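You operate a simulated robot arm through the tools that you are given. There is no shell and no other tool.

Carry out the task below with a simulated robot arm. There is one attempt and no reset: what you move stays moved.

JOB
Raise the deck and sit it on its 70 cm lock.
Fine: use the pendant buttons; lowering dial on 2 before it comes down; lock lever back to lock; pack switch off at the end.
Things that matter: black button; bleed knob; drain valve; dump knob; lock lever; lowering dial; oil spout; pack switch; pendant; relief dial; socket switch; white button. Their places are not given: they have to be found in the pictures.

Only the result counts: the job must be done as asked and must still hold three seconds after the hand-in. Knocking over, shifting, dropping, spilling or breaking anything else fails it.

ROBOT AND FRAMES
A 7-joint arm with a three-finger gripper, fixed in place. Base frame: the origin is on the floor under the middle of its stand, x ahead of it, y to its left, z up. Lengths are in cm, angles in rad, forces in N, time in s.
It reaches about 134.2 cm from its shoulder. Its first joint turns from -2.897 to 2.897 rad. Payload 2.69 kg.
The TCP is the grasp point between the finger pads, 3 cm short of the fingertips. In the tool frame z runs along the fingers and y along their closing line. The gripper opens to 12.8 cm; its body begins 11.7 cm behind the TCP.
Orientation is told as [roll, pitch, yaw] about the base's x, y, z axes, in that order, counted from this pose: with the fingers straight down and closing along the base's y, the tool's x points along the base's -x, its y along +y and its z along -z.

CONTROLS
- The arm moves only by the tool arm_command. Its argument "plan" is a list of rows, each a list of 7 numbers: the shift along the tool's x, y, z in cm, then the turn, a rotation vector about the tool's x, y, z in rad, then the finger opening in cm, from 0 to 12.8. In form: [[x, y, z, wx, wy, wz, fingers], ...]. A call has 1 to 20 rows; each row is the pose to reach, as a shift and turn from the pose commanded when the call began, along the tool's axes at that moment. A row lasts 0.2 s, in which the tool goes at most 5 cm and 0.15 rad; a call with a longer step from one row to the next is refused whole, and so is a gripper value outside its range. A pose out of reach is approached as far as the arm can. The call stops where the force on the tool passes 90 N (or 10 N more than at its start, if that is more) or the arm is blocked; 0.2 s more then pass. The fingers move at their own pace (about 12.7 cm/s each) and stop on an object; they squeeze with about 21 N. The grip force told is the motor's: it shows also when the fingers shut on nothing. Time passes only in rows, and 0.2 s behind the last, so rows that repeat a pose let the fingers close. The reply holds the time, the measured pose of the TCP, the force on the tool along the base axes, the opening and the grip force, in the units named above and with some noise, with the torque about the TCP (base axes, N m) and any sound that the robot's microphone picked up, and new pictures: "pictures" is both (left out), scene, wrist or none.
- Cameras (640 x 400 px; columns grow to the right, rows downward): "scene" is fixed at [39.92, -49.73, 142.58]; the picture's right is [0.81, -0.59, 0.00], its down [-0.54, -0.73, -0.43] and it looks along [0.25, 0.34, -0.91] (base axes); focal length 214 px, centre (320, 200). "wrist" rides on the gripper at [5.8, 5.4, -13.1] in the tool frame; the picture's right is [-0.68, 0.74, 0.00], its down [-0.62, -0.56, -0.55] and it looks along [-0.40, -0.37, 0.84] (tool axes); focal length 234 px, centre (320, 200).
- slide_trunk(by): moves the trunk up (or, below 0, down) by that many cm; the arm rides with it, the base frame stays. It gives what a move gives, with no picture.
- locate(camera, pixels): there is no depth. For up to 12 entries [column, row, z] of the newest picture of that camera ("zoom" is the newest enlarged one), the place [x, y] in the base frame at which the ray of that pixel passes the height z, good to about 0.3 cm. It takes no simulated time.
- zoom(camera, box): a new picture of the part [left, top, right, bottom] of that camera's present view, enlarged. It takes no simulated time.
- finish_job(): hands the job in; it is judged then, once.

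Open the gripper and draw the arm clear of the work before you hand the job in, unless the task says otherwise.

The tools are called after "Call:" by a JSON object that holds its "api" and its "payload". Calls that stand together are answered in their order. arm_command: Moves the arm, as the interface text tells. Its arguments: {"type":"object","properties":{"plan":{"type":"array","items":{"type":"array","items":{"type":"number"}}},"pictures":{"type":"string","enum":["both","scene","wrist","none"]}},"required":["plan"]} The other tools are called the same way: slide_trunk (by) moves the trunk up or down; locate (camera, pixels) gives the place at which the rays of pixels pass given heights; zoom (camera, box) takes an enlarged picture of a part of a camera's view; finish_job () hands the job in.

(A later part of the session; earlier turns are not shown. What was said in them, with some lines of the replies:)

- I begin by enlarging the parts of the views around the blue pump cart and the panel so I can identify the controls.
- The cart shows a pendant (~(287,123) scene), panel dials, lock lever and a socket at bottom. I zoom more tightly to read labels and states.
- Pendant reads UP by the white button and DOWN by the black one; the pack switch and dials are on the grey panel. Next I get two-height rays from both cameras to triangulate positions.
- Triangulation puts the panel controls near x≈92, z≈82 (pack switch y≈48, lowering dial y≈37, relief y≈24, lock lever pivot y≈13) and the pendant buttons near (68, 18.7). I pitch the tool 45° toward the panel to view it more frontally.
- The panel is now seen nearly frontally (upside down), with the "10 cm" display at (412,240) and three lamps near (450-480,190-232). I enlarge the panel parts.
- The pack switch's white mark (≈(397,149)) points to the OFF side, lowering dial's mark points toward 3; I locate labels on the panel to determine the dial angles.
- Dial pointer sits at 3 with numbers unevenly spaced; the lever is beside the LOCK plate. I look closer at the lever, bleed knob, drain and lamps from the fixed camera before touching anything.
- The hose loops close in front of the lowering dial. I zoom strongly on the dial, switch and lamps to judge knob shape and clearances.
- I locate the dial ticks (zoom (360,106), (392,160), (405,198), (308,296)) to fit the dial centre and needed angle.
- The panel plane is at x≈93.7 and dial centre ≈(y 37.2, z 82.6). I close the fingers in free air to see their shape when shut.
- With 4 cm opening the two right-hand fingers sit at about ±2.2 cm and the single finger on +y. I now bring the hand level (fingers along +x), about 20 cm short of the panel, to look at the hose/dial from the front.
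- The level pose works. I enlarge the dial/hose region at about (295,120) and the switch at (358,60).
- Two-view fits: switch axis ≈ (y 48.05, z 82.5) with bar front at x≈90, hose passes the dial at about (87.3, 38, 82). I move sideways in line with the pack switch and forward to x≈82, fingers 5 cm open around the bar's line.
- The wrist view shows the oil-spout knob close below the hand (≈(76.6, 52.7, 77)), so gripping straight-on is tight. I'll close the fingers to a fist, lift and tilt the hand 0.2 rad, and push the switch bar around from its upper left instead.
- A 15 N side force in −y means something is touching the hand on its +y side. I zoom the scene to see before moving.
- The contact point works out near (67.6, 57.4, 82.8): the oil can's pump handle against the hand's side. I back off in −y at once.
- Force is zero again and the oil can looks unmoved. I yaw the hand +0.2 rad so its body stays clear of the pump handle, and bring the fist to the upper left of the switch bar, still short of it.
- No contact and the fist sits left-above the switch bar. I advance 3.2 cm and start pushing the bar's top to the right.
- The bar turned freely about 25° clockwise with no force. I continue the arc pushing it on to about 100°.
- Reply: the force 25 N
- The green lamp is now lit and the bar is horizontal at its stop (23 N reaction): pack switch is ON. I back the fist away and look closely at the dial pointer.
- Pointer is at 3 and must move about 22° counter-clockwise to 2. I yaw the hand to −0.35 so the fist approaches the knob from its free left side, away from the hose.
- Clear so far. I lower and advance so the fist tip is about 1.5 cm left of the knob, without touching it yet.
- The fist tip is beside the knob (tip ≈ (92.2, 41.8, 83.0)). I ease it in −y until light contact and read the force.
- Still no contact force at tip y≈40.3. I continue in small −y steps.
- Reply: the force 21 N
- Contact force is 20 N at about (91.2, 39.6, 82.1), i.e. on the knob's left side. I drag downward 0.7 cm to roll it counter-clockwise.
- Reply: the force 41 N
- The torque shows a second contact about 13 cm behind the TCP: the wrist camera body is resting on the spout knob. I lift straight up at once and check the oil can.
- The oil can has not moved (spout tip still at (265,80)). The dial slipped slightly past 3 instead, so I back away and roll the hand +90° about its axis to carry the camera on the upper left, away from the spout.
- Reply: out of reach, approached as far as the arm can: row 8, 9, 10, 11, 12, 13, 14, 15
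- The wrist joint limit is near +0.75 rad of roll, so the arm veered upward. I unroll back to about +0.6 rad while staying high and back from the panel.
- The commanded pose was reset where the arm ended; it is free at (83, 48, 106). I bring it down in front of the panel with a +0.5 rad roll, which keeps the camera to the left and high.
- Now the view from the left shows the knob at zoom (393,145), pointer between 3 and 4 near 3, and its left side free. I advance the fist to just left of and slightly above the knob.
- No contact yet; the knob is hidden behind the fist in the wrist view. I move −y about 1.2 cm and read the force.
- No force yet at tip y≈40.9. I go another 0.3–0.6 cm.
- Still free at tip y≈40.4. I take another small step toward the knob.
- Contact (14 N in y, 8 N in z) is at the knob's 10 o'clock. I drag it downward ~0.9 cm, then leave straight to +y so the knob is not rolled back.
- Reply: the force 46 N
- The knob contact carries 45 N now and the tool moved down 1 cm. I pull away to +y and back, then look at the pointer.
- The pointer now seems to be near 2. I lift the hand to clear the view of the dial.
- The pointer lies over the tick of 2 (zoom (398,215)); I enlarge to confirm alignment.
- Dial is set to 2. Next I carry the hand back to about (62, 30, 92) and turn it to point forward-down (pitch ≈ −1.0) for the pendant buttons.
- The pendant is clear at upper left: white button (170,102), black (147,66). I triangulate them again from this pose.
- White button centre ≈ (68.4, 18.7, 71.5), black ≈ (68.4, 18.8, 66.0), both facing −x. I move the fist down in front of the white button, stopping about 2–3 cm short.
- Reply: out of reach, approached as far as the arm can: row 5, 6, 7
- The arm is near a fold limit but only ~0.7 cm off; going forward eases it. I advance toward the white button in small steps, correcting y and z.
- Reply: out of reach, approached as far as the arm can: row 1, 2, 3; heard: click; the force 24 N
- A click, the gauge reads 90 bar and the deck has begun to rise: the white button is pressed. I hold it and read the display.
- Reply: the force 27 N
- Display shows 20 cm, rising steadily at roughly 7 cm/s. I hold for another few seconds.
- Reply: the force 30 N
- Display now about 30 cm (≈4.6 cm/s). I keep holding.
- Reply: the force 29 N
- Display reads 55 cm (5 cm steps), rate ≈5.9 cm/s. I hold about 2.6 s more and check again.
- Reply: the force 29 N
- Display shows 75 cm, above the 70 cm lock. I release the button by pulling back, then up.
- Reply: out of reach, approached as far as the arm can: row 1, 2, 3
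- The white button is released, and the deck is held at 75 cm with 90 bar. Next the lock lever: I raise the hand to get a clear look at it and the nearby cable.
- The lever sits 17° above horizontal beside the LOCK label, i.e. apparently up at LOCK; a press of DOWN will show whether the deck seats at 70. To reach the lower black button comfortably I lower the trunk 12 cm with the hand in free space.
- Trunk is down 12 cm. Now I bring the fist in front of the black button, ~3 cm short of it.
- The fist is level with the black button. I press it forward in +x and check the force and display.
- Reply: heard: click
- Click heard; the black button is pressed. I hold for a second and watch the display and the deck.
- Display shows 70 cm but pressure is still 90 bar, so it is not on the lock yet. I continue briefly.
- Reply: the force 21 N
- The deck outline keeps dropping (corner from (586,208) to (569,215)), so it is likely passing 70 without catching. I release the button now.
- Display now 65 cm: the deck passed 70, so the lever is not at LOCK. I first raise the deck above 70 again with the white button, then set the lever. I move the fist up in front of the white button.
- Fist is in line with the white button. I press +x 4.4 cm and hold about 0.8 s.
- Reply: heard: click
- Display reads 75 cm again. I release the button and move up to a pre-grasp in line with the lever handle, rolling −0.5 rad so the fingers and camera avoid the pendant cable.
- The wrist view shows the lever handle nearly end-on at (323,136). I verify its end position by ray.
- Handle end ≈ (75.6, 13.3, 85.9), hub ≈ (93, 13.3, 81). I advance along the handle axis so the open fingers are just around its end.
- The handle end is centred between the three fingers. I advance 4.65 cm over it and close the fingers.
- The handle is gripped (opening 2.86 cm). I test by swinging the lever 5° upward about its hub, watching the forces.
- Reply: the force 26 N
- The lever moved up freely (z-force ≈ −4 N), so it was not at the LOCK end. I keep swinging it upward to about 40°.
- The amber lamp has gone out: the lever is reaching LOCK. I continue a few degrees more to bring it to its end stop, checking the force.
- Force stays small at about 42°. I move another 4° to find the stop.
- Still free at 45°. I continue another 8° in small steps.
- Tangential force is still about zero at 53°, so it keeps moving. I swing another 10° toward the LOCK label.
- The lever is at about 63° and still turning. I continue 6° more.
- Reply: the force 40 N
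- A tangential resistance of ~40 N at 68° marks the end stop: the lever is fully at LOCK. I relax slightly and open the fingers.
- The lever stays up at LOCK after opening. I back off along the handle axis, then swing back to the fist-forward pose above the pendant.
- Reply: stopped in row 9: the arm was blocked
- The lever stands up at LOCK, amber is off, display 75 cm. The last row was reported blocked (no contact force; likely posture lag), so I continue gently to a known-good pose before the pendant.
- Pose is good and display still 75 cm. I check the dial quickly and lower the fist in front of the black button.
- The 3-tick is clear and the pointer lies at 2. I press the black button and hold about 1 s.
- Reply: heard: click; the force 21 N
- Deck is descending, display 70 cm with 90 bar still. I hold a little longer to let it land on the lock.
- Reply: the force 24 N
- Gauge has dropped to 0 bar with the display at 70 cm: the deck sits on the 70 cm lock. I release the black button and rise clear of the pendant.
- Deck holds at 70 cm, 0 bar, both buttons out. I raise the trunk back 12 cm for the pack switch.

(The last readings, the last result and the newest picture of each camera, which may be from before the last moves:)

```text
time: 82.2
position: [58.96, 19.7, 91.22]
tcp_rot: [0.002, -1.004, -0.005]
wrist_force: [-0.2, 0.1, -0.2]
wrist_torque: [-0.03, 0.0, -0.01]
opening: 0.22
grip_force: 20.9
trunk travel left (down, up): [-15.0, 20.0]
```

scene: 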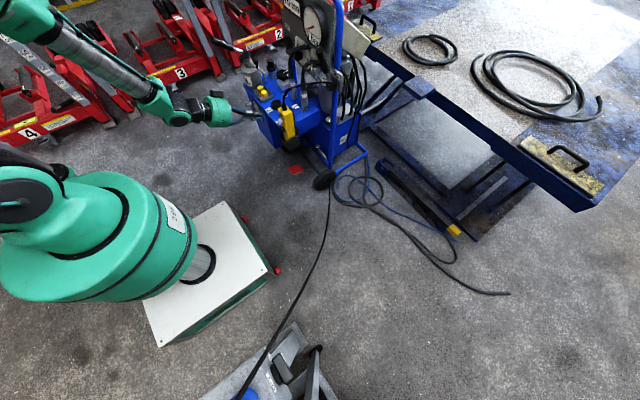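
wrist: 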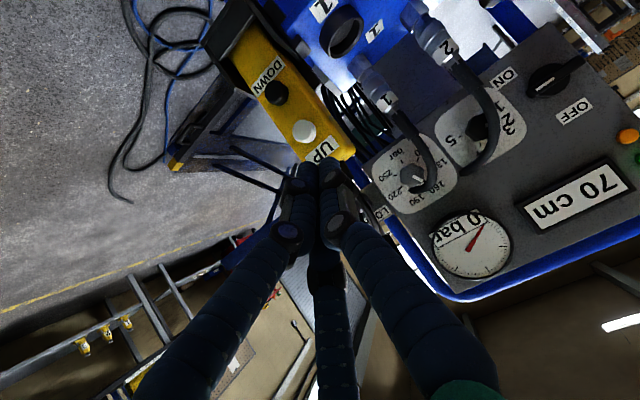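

I carry the fist across in front of the panel, high and clear, turning it to yaw +0.2 / pitch −1.07.

Call:
{"api": "arm_command", "payload": {"plan": [[-1.38, 3.38, 1.3, -0.042, -0.016, -0.027, 0], [-2.76, 6.77, 2.6, -0.085, -0.033, -0.054, 0], [-4.14, 10.15, 3.9, -0.127, -0.05, -0.08, 0], [-5.5, 13.5, 5.2, -0.169, -0.066, -0.107, 0], [-6.9, 16.9, 6.5, -0.169, -0.066, -0.107, 0], [-8.27, 20.3, 7.78, -0.169, -0.066, -0.107, 0], [-8.95, 21.8, 11.3, -0.169, -0.066, -0.107, 0], [-9.6, 23.3, 14.8, -0.169, -0.066, -0.107, 0], [-10.26, 24.8, 18.36, -0.169, -0.066, -0.107, 0]]}}

Call:
{"api": "zoom", "payload": {"camera": "wrist", "box": [180, 40, 440, 220]}}

Call:
{"api": "zoom", "payload": {"camera": "scene", "box": [210, 10, 330, 100]}}

```text
time: 84.2
position: [80.08, 44.53, 90.0]
tcp_rot: [-0.011, -1.069, 0.206]
wrist_force: [-0.5, -0.6, -0.5]
wrist_torque: [-0.02, 0.04, 0.02]
opening: 0.2
grip_force: 20.3
trunk travel left (down, up): [-15.0, 20.0]
```

scene: 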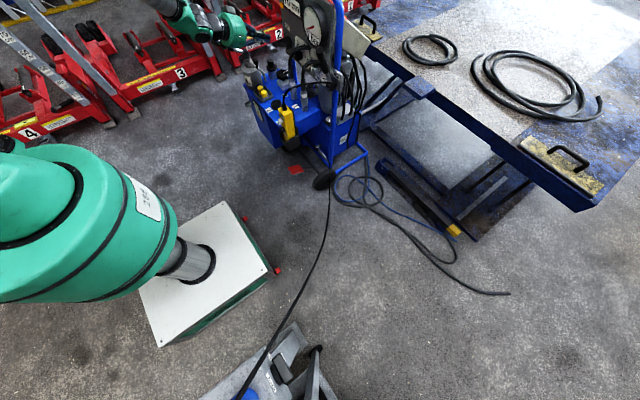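
wrist: 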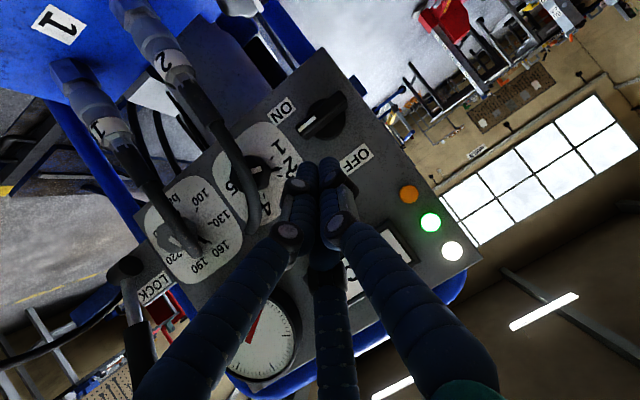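

```text
2.22 times, centred on (310, 130) of wrist
```

zoom: 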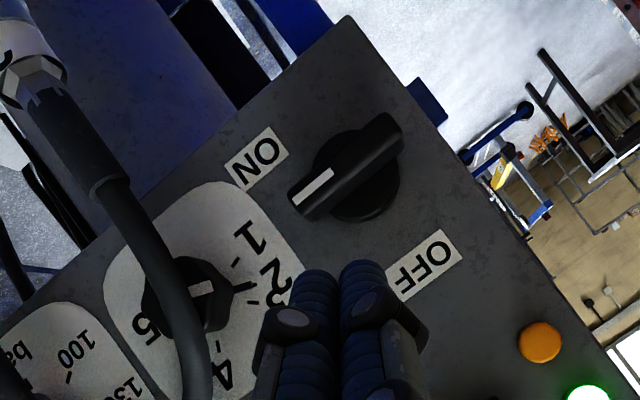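

```text
4.44 times, centred on (270, 55) of scene
```

zoom: 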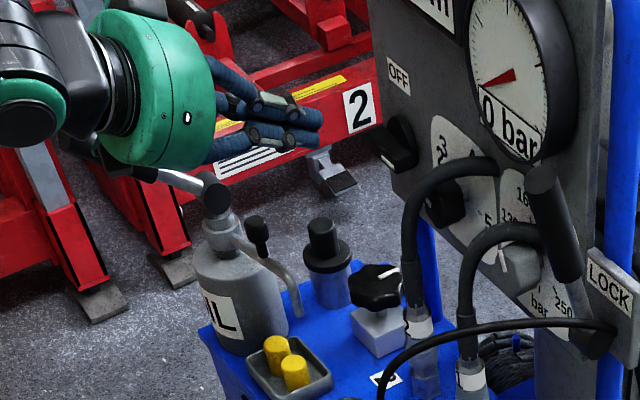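

Dial at 2, lever up, 0 bar. I lower the fist to just below-right of the switch bar's pointer end, then forward beneath it.

Call:
{"api": "arm_command", "payload": {"plan": [[1.86, -0.15, 2.5, 0, 0, 0, 0], [3.7, -0.3, 5.0, 0, 0, 0, 0], [5.57, -0.44, 7.52, 0, 0, 0, 0], [5.0, -0.9, 9.7, 0, 0, 0, 0], [4.42, -1.36, 11.9, 0, 0, 0, 0], [4.42, -1.36, 11.9, 0, 0, 0, 0]]}}

Call:
{"api": "zoom", "payload": {"camera": "wrist", "box": [200, 40, 440, 220]}}

Call:
{"api": "zoom", "payload": {"camera": "scene", "box": [210, 10, 330, 100]}}

```text
time: 85.6
position: [88.54, 44.67, 80.44]
tcp_rot: [-0.011, -1.07, 0.207]
wrist_force: [-0.1, -0.6, -0.2]
wrist_torque: [0.0, -0.04, 0.0]
opening: 0.21
grip_force: 20.5
trunk travel left (down, up): [-15.0, 20.0]
```

scene: 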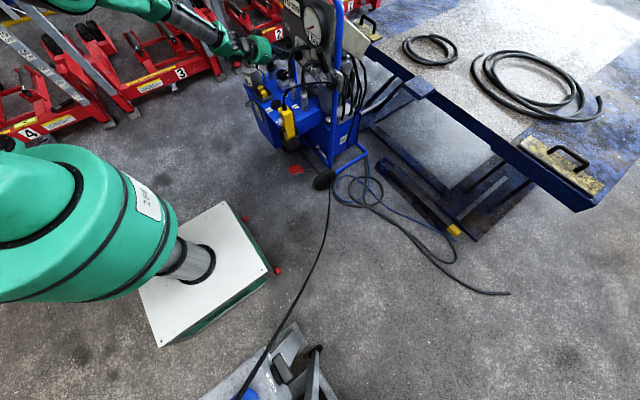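
wrist: 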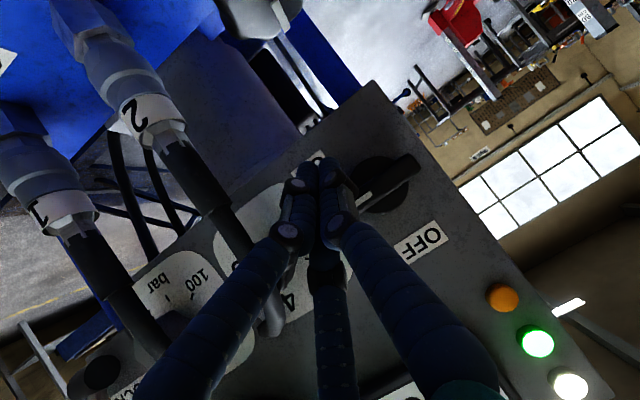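

```text
2.22 times, centred on (320, 130) of wrist
```

zoom: 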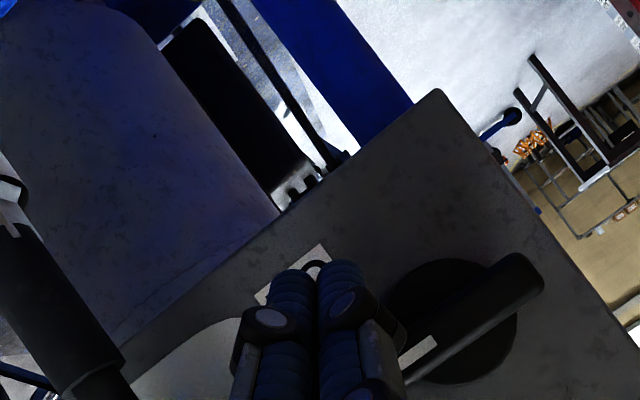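

```text
4.44 times, centred on (270, 55) of scene
```

zoom: 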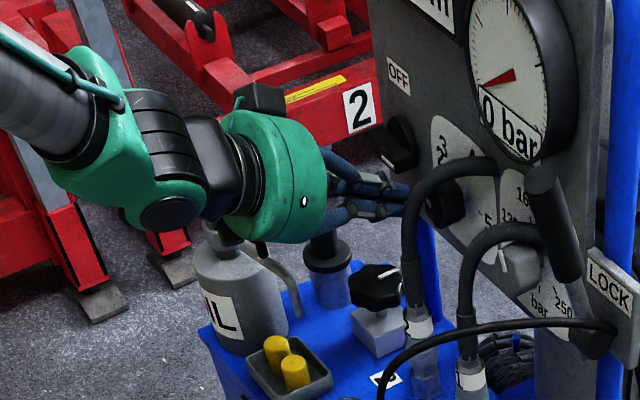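

No contact; the fist is under the pointer end. I push the end upward along the arc to about 30° from vertical.

Call:
{"api": "arm_command", "payload": {"plan": [[-0.5, 0.32, -0.2, 0, 0, 0, 0], [-1.03, 0.636, -0.413, 0, 0, 0, 0], [-1.75, -0.04, -0.97, 0, 0, 0, 0], [-2.66, -0.372, -1.55, 0, 0, 0, 0], [-3.65, -0.323, -2.08, 0, 0, 0, 0], [-3.65, -0.323, -2.08, 0, 0, 0, 0]]}}

Call:
{"api": "zoom", "payload": {"camera": "wrist", "box": [200, 40, 440, 220]}}

Call:
{"api": "zoom", "payload": {"camera": "scene", "box": [240, 10, 320, 70]}}

```text
time: 87.0
position: [88.47, 44.35, 84.6]
tcp_rot: [-0.01, -1.069, 0.207]
wrist_force: [0.3, -1.2, -0.2]
wrist_torque: [-0.03, -0.01, 0.04]
opening: 0.23
grip_force: 21.0
trunk travel left (down, up): [-15.0, 20.0]
```

scene: 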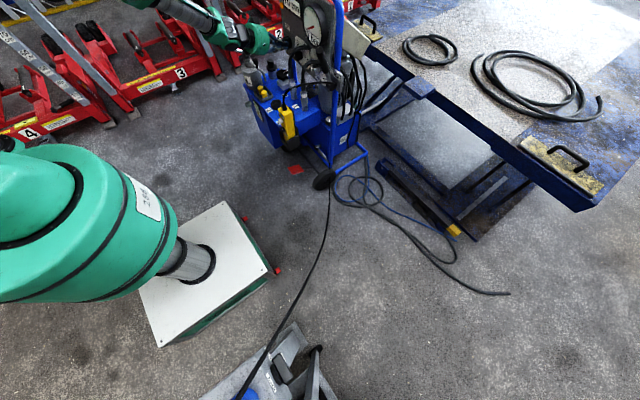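
wrist: 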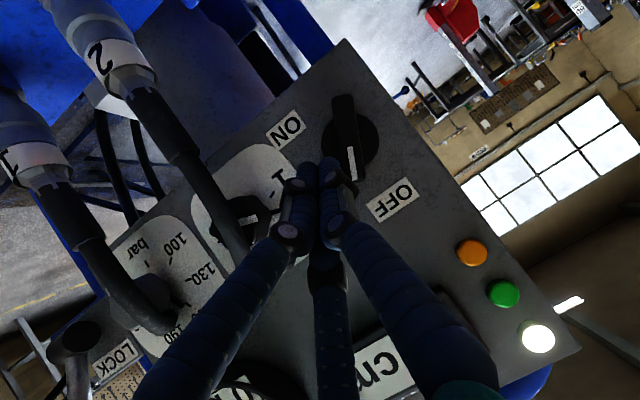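

```text
2.22 times, centred on (320, 130) of wrist
```

zoom: 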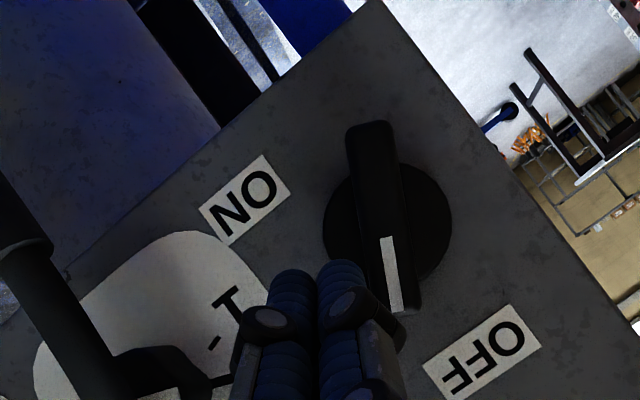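

```text
6.67 times, centred on (280, 40) of scene
```

zoom: 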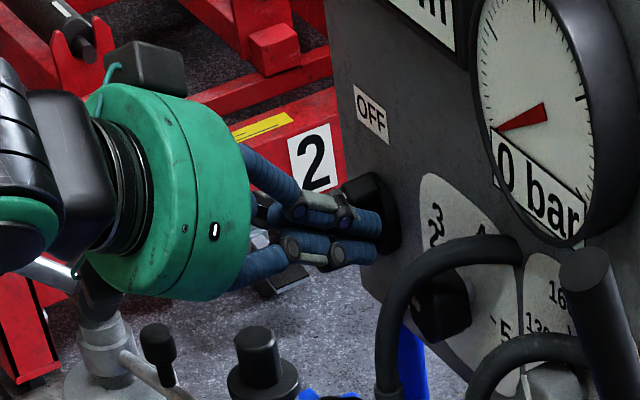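

The green lamp has gone out (pack off). I push the bar the last stretch to its OFF stop.

Call:
{"api": "arm_command", "payload": {"plan": [[-0.5, 0.22, -0.21, 0, 0, 0, 0], [-0.965, 0.431, -0.425, 0, 0, 0, 0], [-1.39, 0.763, -0.58, 0, 0, 0, 0], [-1.4, 0.9, -0.55, 0, 0, 0, 0], [-1.4, 0.9, -0.55, 0, 0, 0, 0]]}}

Call:
{"api": "zoom", "payload": {"camera": "wrist", "box": [200, 40, 440, 220]}}

```text
time: 88.2
position: [88.51, 45.18, 86.03]
tcp_rot: [-0.011, -1.069, 0.204]
wrist_force: [6.5, -18.7, -1.2]
wrist_torque: [-0.26, -0.06, -0.5]
opening: 0.21
grip_force: 21.4
trunk travel left (down, up): [-15.0, 20.0]
```

scene: 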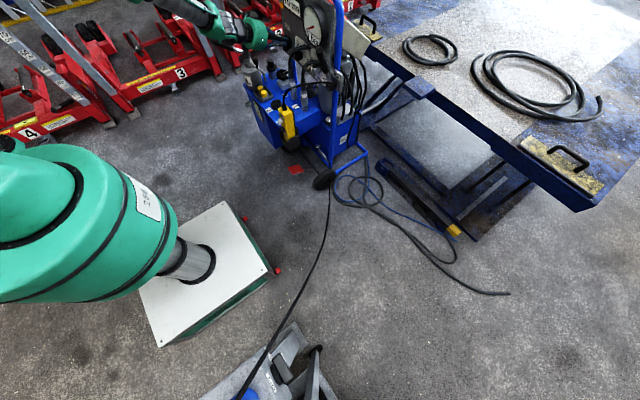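
wrist: 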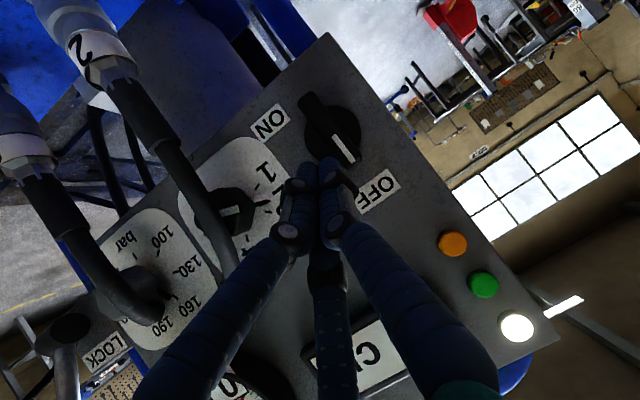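

```text
2.22 times, centred on (320, 130) of wrist
```

zoom: 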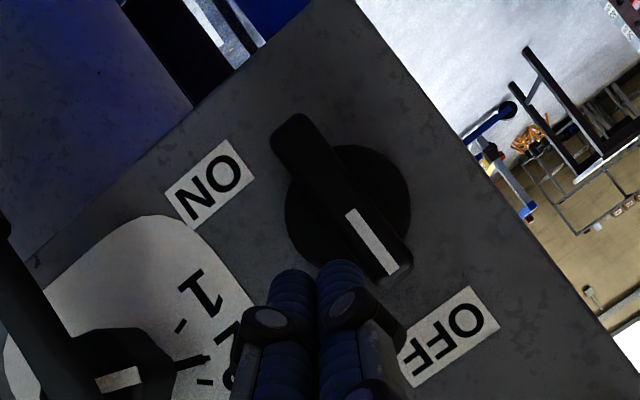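

The bar is vertical at its OFF stop (19 N) and the green lamp is off. I retreat from the switch and back away from the panel.

Call:
{"api": "arm_command", "payload": {"plan": [[0, -0.7, -0.3, 0, 0, 0, 0], [0, -0.9, -3.5, 0, 0, 0, 0], [0, -0.9, -7.5, 0, 0, 0, 0], [0, -0.9, -11.5, 0, 0, 0, 0], [-1, -1.5, -15.5, 0, 0, 0, 0], [-2, -3, -19, 0, 0, 0, 3], [-2, -3, -22, 0, 0, 0, 6]]}}

Call:
{"api": "zoom", "payload": {"camera": "wrist", "box": [180, 40, 500, 240]}}

Call:
{"api": "zoom", "payload": {"camera": "scene", "box": [230, 0, 390, 110]}}

```text
time: 89.8
position: [70.93, 38.98, 98.55]
tcp_rot: [-0.012, -1.07, 0.208]
wrist_force: [-0.2, -0.9, -0.7]
wrist_torque: [0.0, 0.0, 0.03]
opening: 6.0
grip_force: 0.0
trunk travel left (down, up): [-15.0, 20.0]
```

scene: 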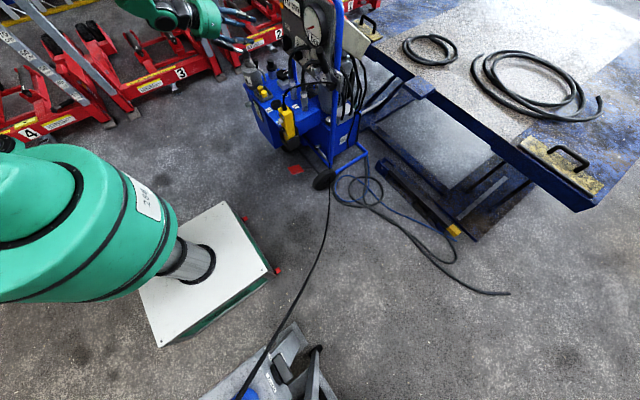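
wrist: 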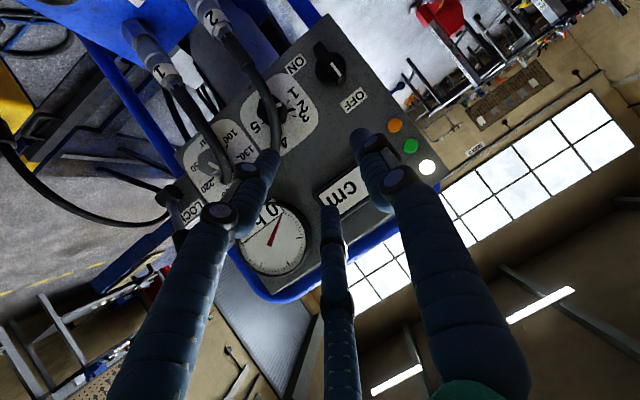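

```text
2.00 times, centred on (340, 140) of wrist
```

zoom: 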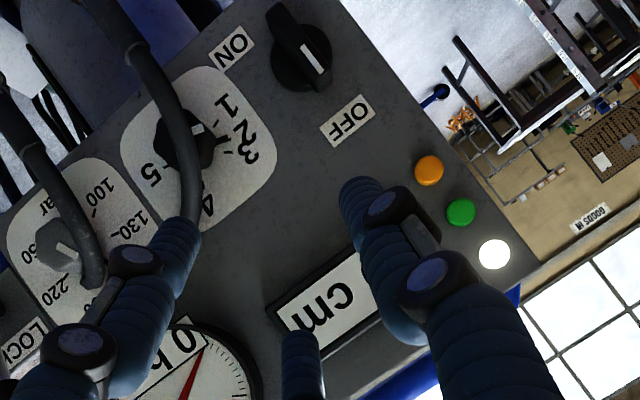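

```text
3.64 times, centred on (310, 55) of scene
```

zoom: 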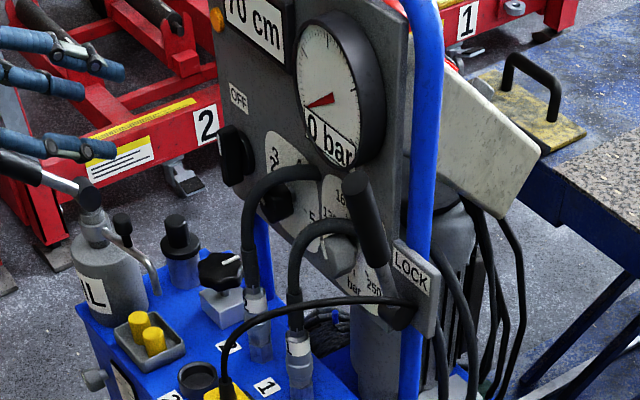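

Display 70 cm, 0 bar, lever at LOCK, switch at OFF. I draw the arm further clear, open the gripper, and do a last check of dial and oil can.

Call:
{"api": "arm_command", "payload": {"plan": [[-0.5, 0, -4, 0, 0, 0, 10], [-1, 0, -8, 0, 0, 0, 12.8], [-1.5, 0, -12, 0, 0, 0, 12.8], [-2, 0, -15, 0, 0, 0, 12.8]]}}

Call:
{"api": "zoom", "payload": {"camera": "wrist", "box": [240, 60, 360, 150]}}

Call:
{"api": "zoom", "payload": {"camera": "scene", "box": [230, 0, 350, 110]}}

Call:
{"api": "zoom", "payload": {"camera": "scene", "box": [340, 0, 640, 250]}}

```text
time: 90.8
position: [58.87, 36.58, 107.37]
tcp_rot: [-0.011, -1.069, 0.209]
wrist_force: [0.2, -0.1, 0.2]
wrist_torque: [0.01, -0.02, -0.01]
opening: 12.82
grip_force: 0.0
trunk travel left (down, up): [-15.0, 20.0]
```

scene: 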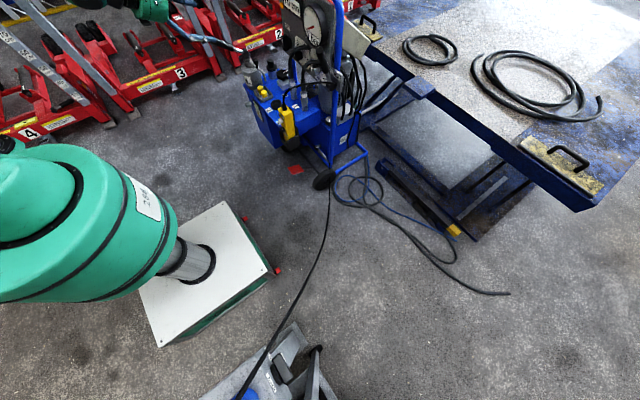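
wrist: 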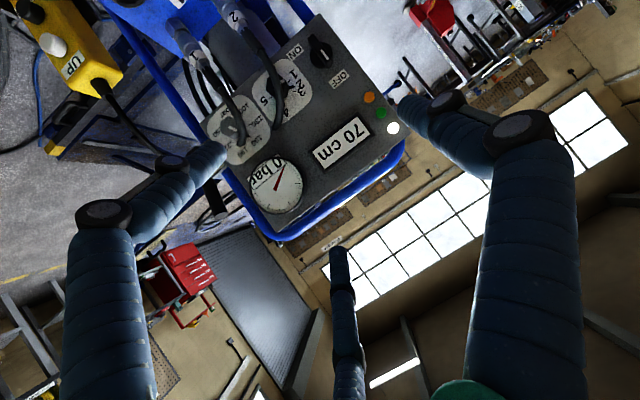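

```text
4.44 times, centred on (300, 105) of wrist
```

zoom: 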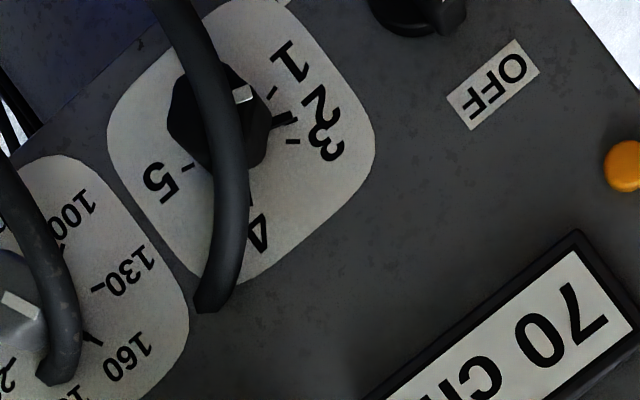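

```text
3.64 times, centred on (290, 55) of scene
```

zoom: 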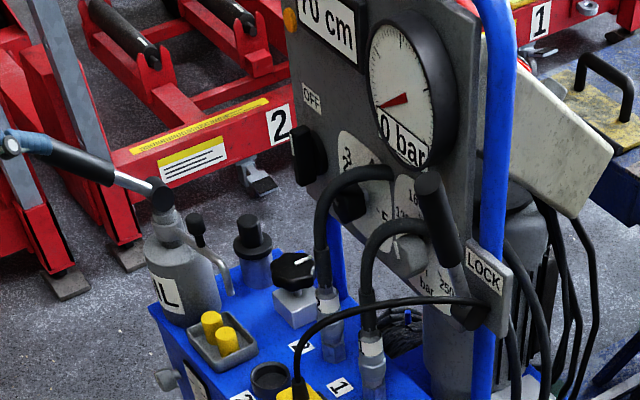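

```text
1.60 times, centred on (490, 125) of scene
```

zoom: 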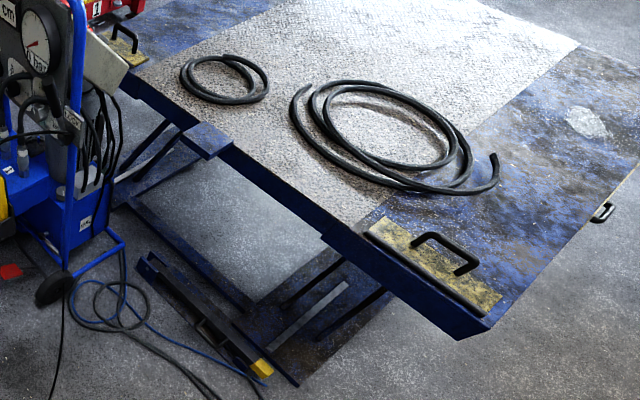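

All readings hold (70 cm, 0 bar, lamps amber/green off). One last tight zoom on the dial pointer before handing in.

Call:
{"api": "zoom", "payload": {"camera": "wrist", "box": [270, 70, 320, 110]}}

Call:
{"api": "zoom", "payload": {"camera": "wrist", "box": [290, 20, 360, 100]}}

```text
10.00 times, centred on (295, 90) of wrist
```

zoom: 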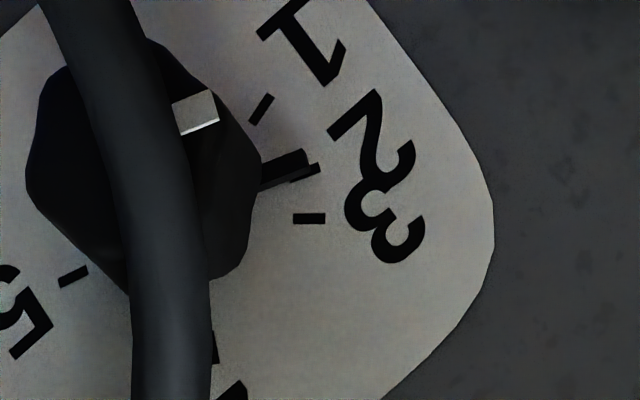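

```text
5.00 times, centred on (325, 60) of wrist
```

zoom: 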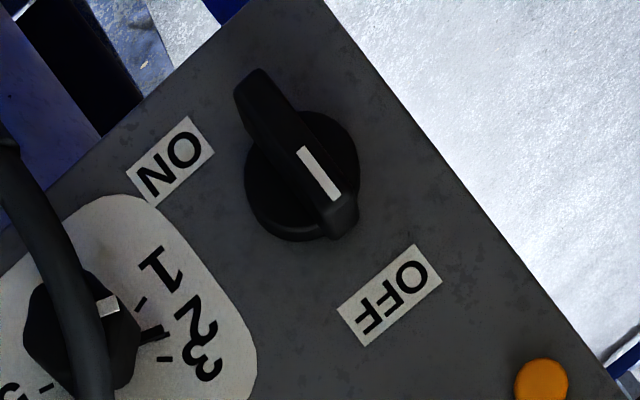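

The pointer is on the 2 mark, the switch is at OFF, the lever is at LOCK, and the deck rests on the 70 cm lock with 0 bar. The gripper is open and clear, so I hand in the job.

Call:
{"api": "finish_job", "payload": {}}

```text
The job is handed in.
```

The deck is sitting on its 70 cm lock and the job is handed in. At my last check the display read 70 cm and the gauge read 0 bar. I have no verdict from the hand-in itself.

- **Pendant:** I raised the deck with the white button and lowered it with the black one.
- **Lowering dial:** it was on 2 before the deck came down. The pointer sits on the 2 mark, perhaps a few degrees off.
- **Lock lever:** it started in the released position. On my first lowering the deck slid past 70 to about 65 cm because of this, so I raised it to 75 cm, moved the lever up to LOCK, and lowered again onto the lock.
- **Pack switch:** it is back at OFF and the green lamp is out.

Early on, the wrist camera bumped the oil can twice, at about 15 N and 31 N. Comparing pictures before and after, the can and spout had not moved. The gripper is open and the arm is clear of the work.
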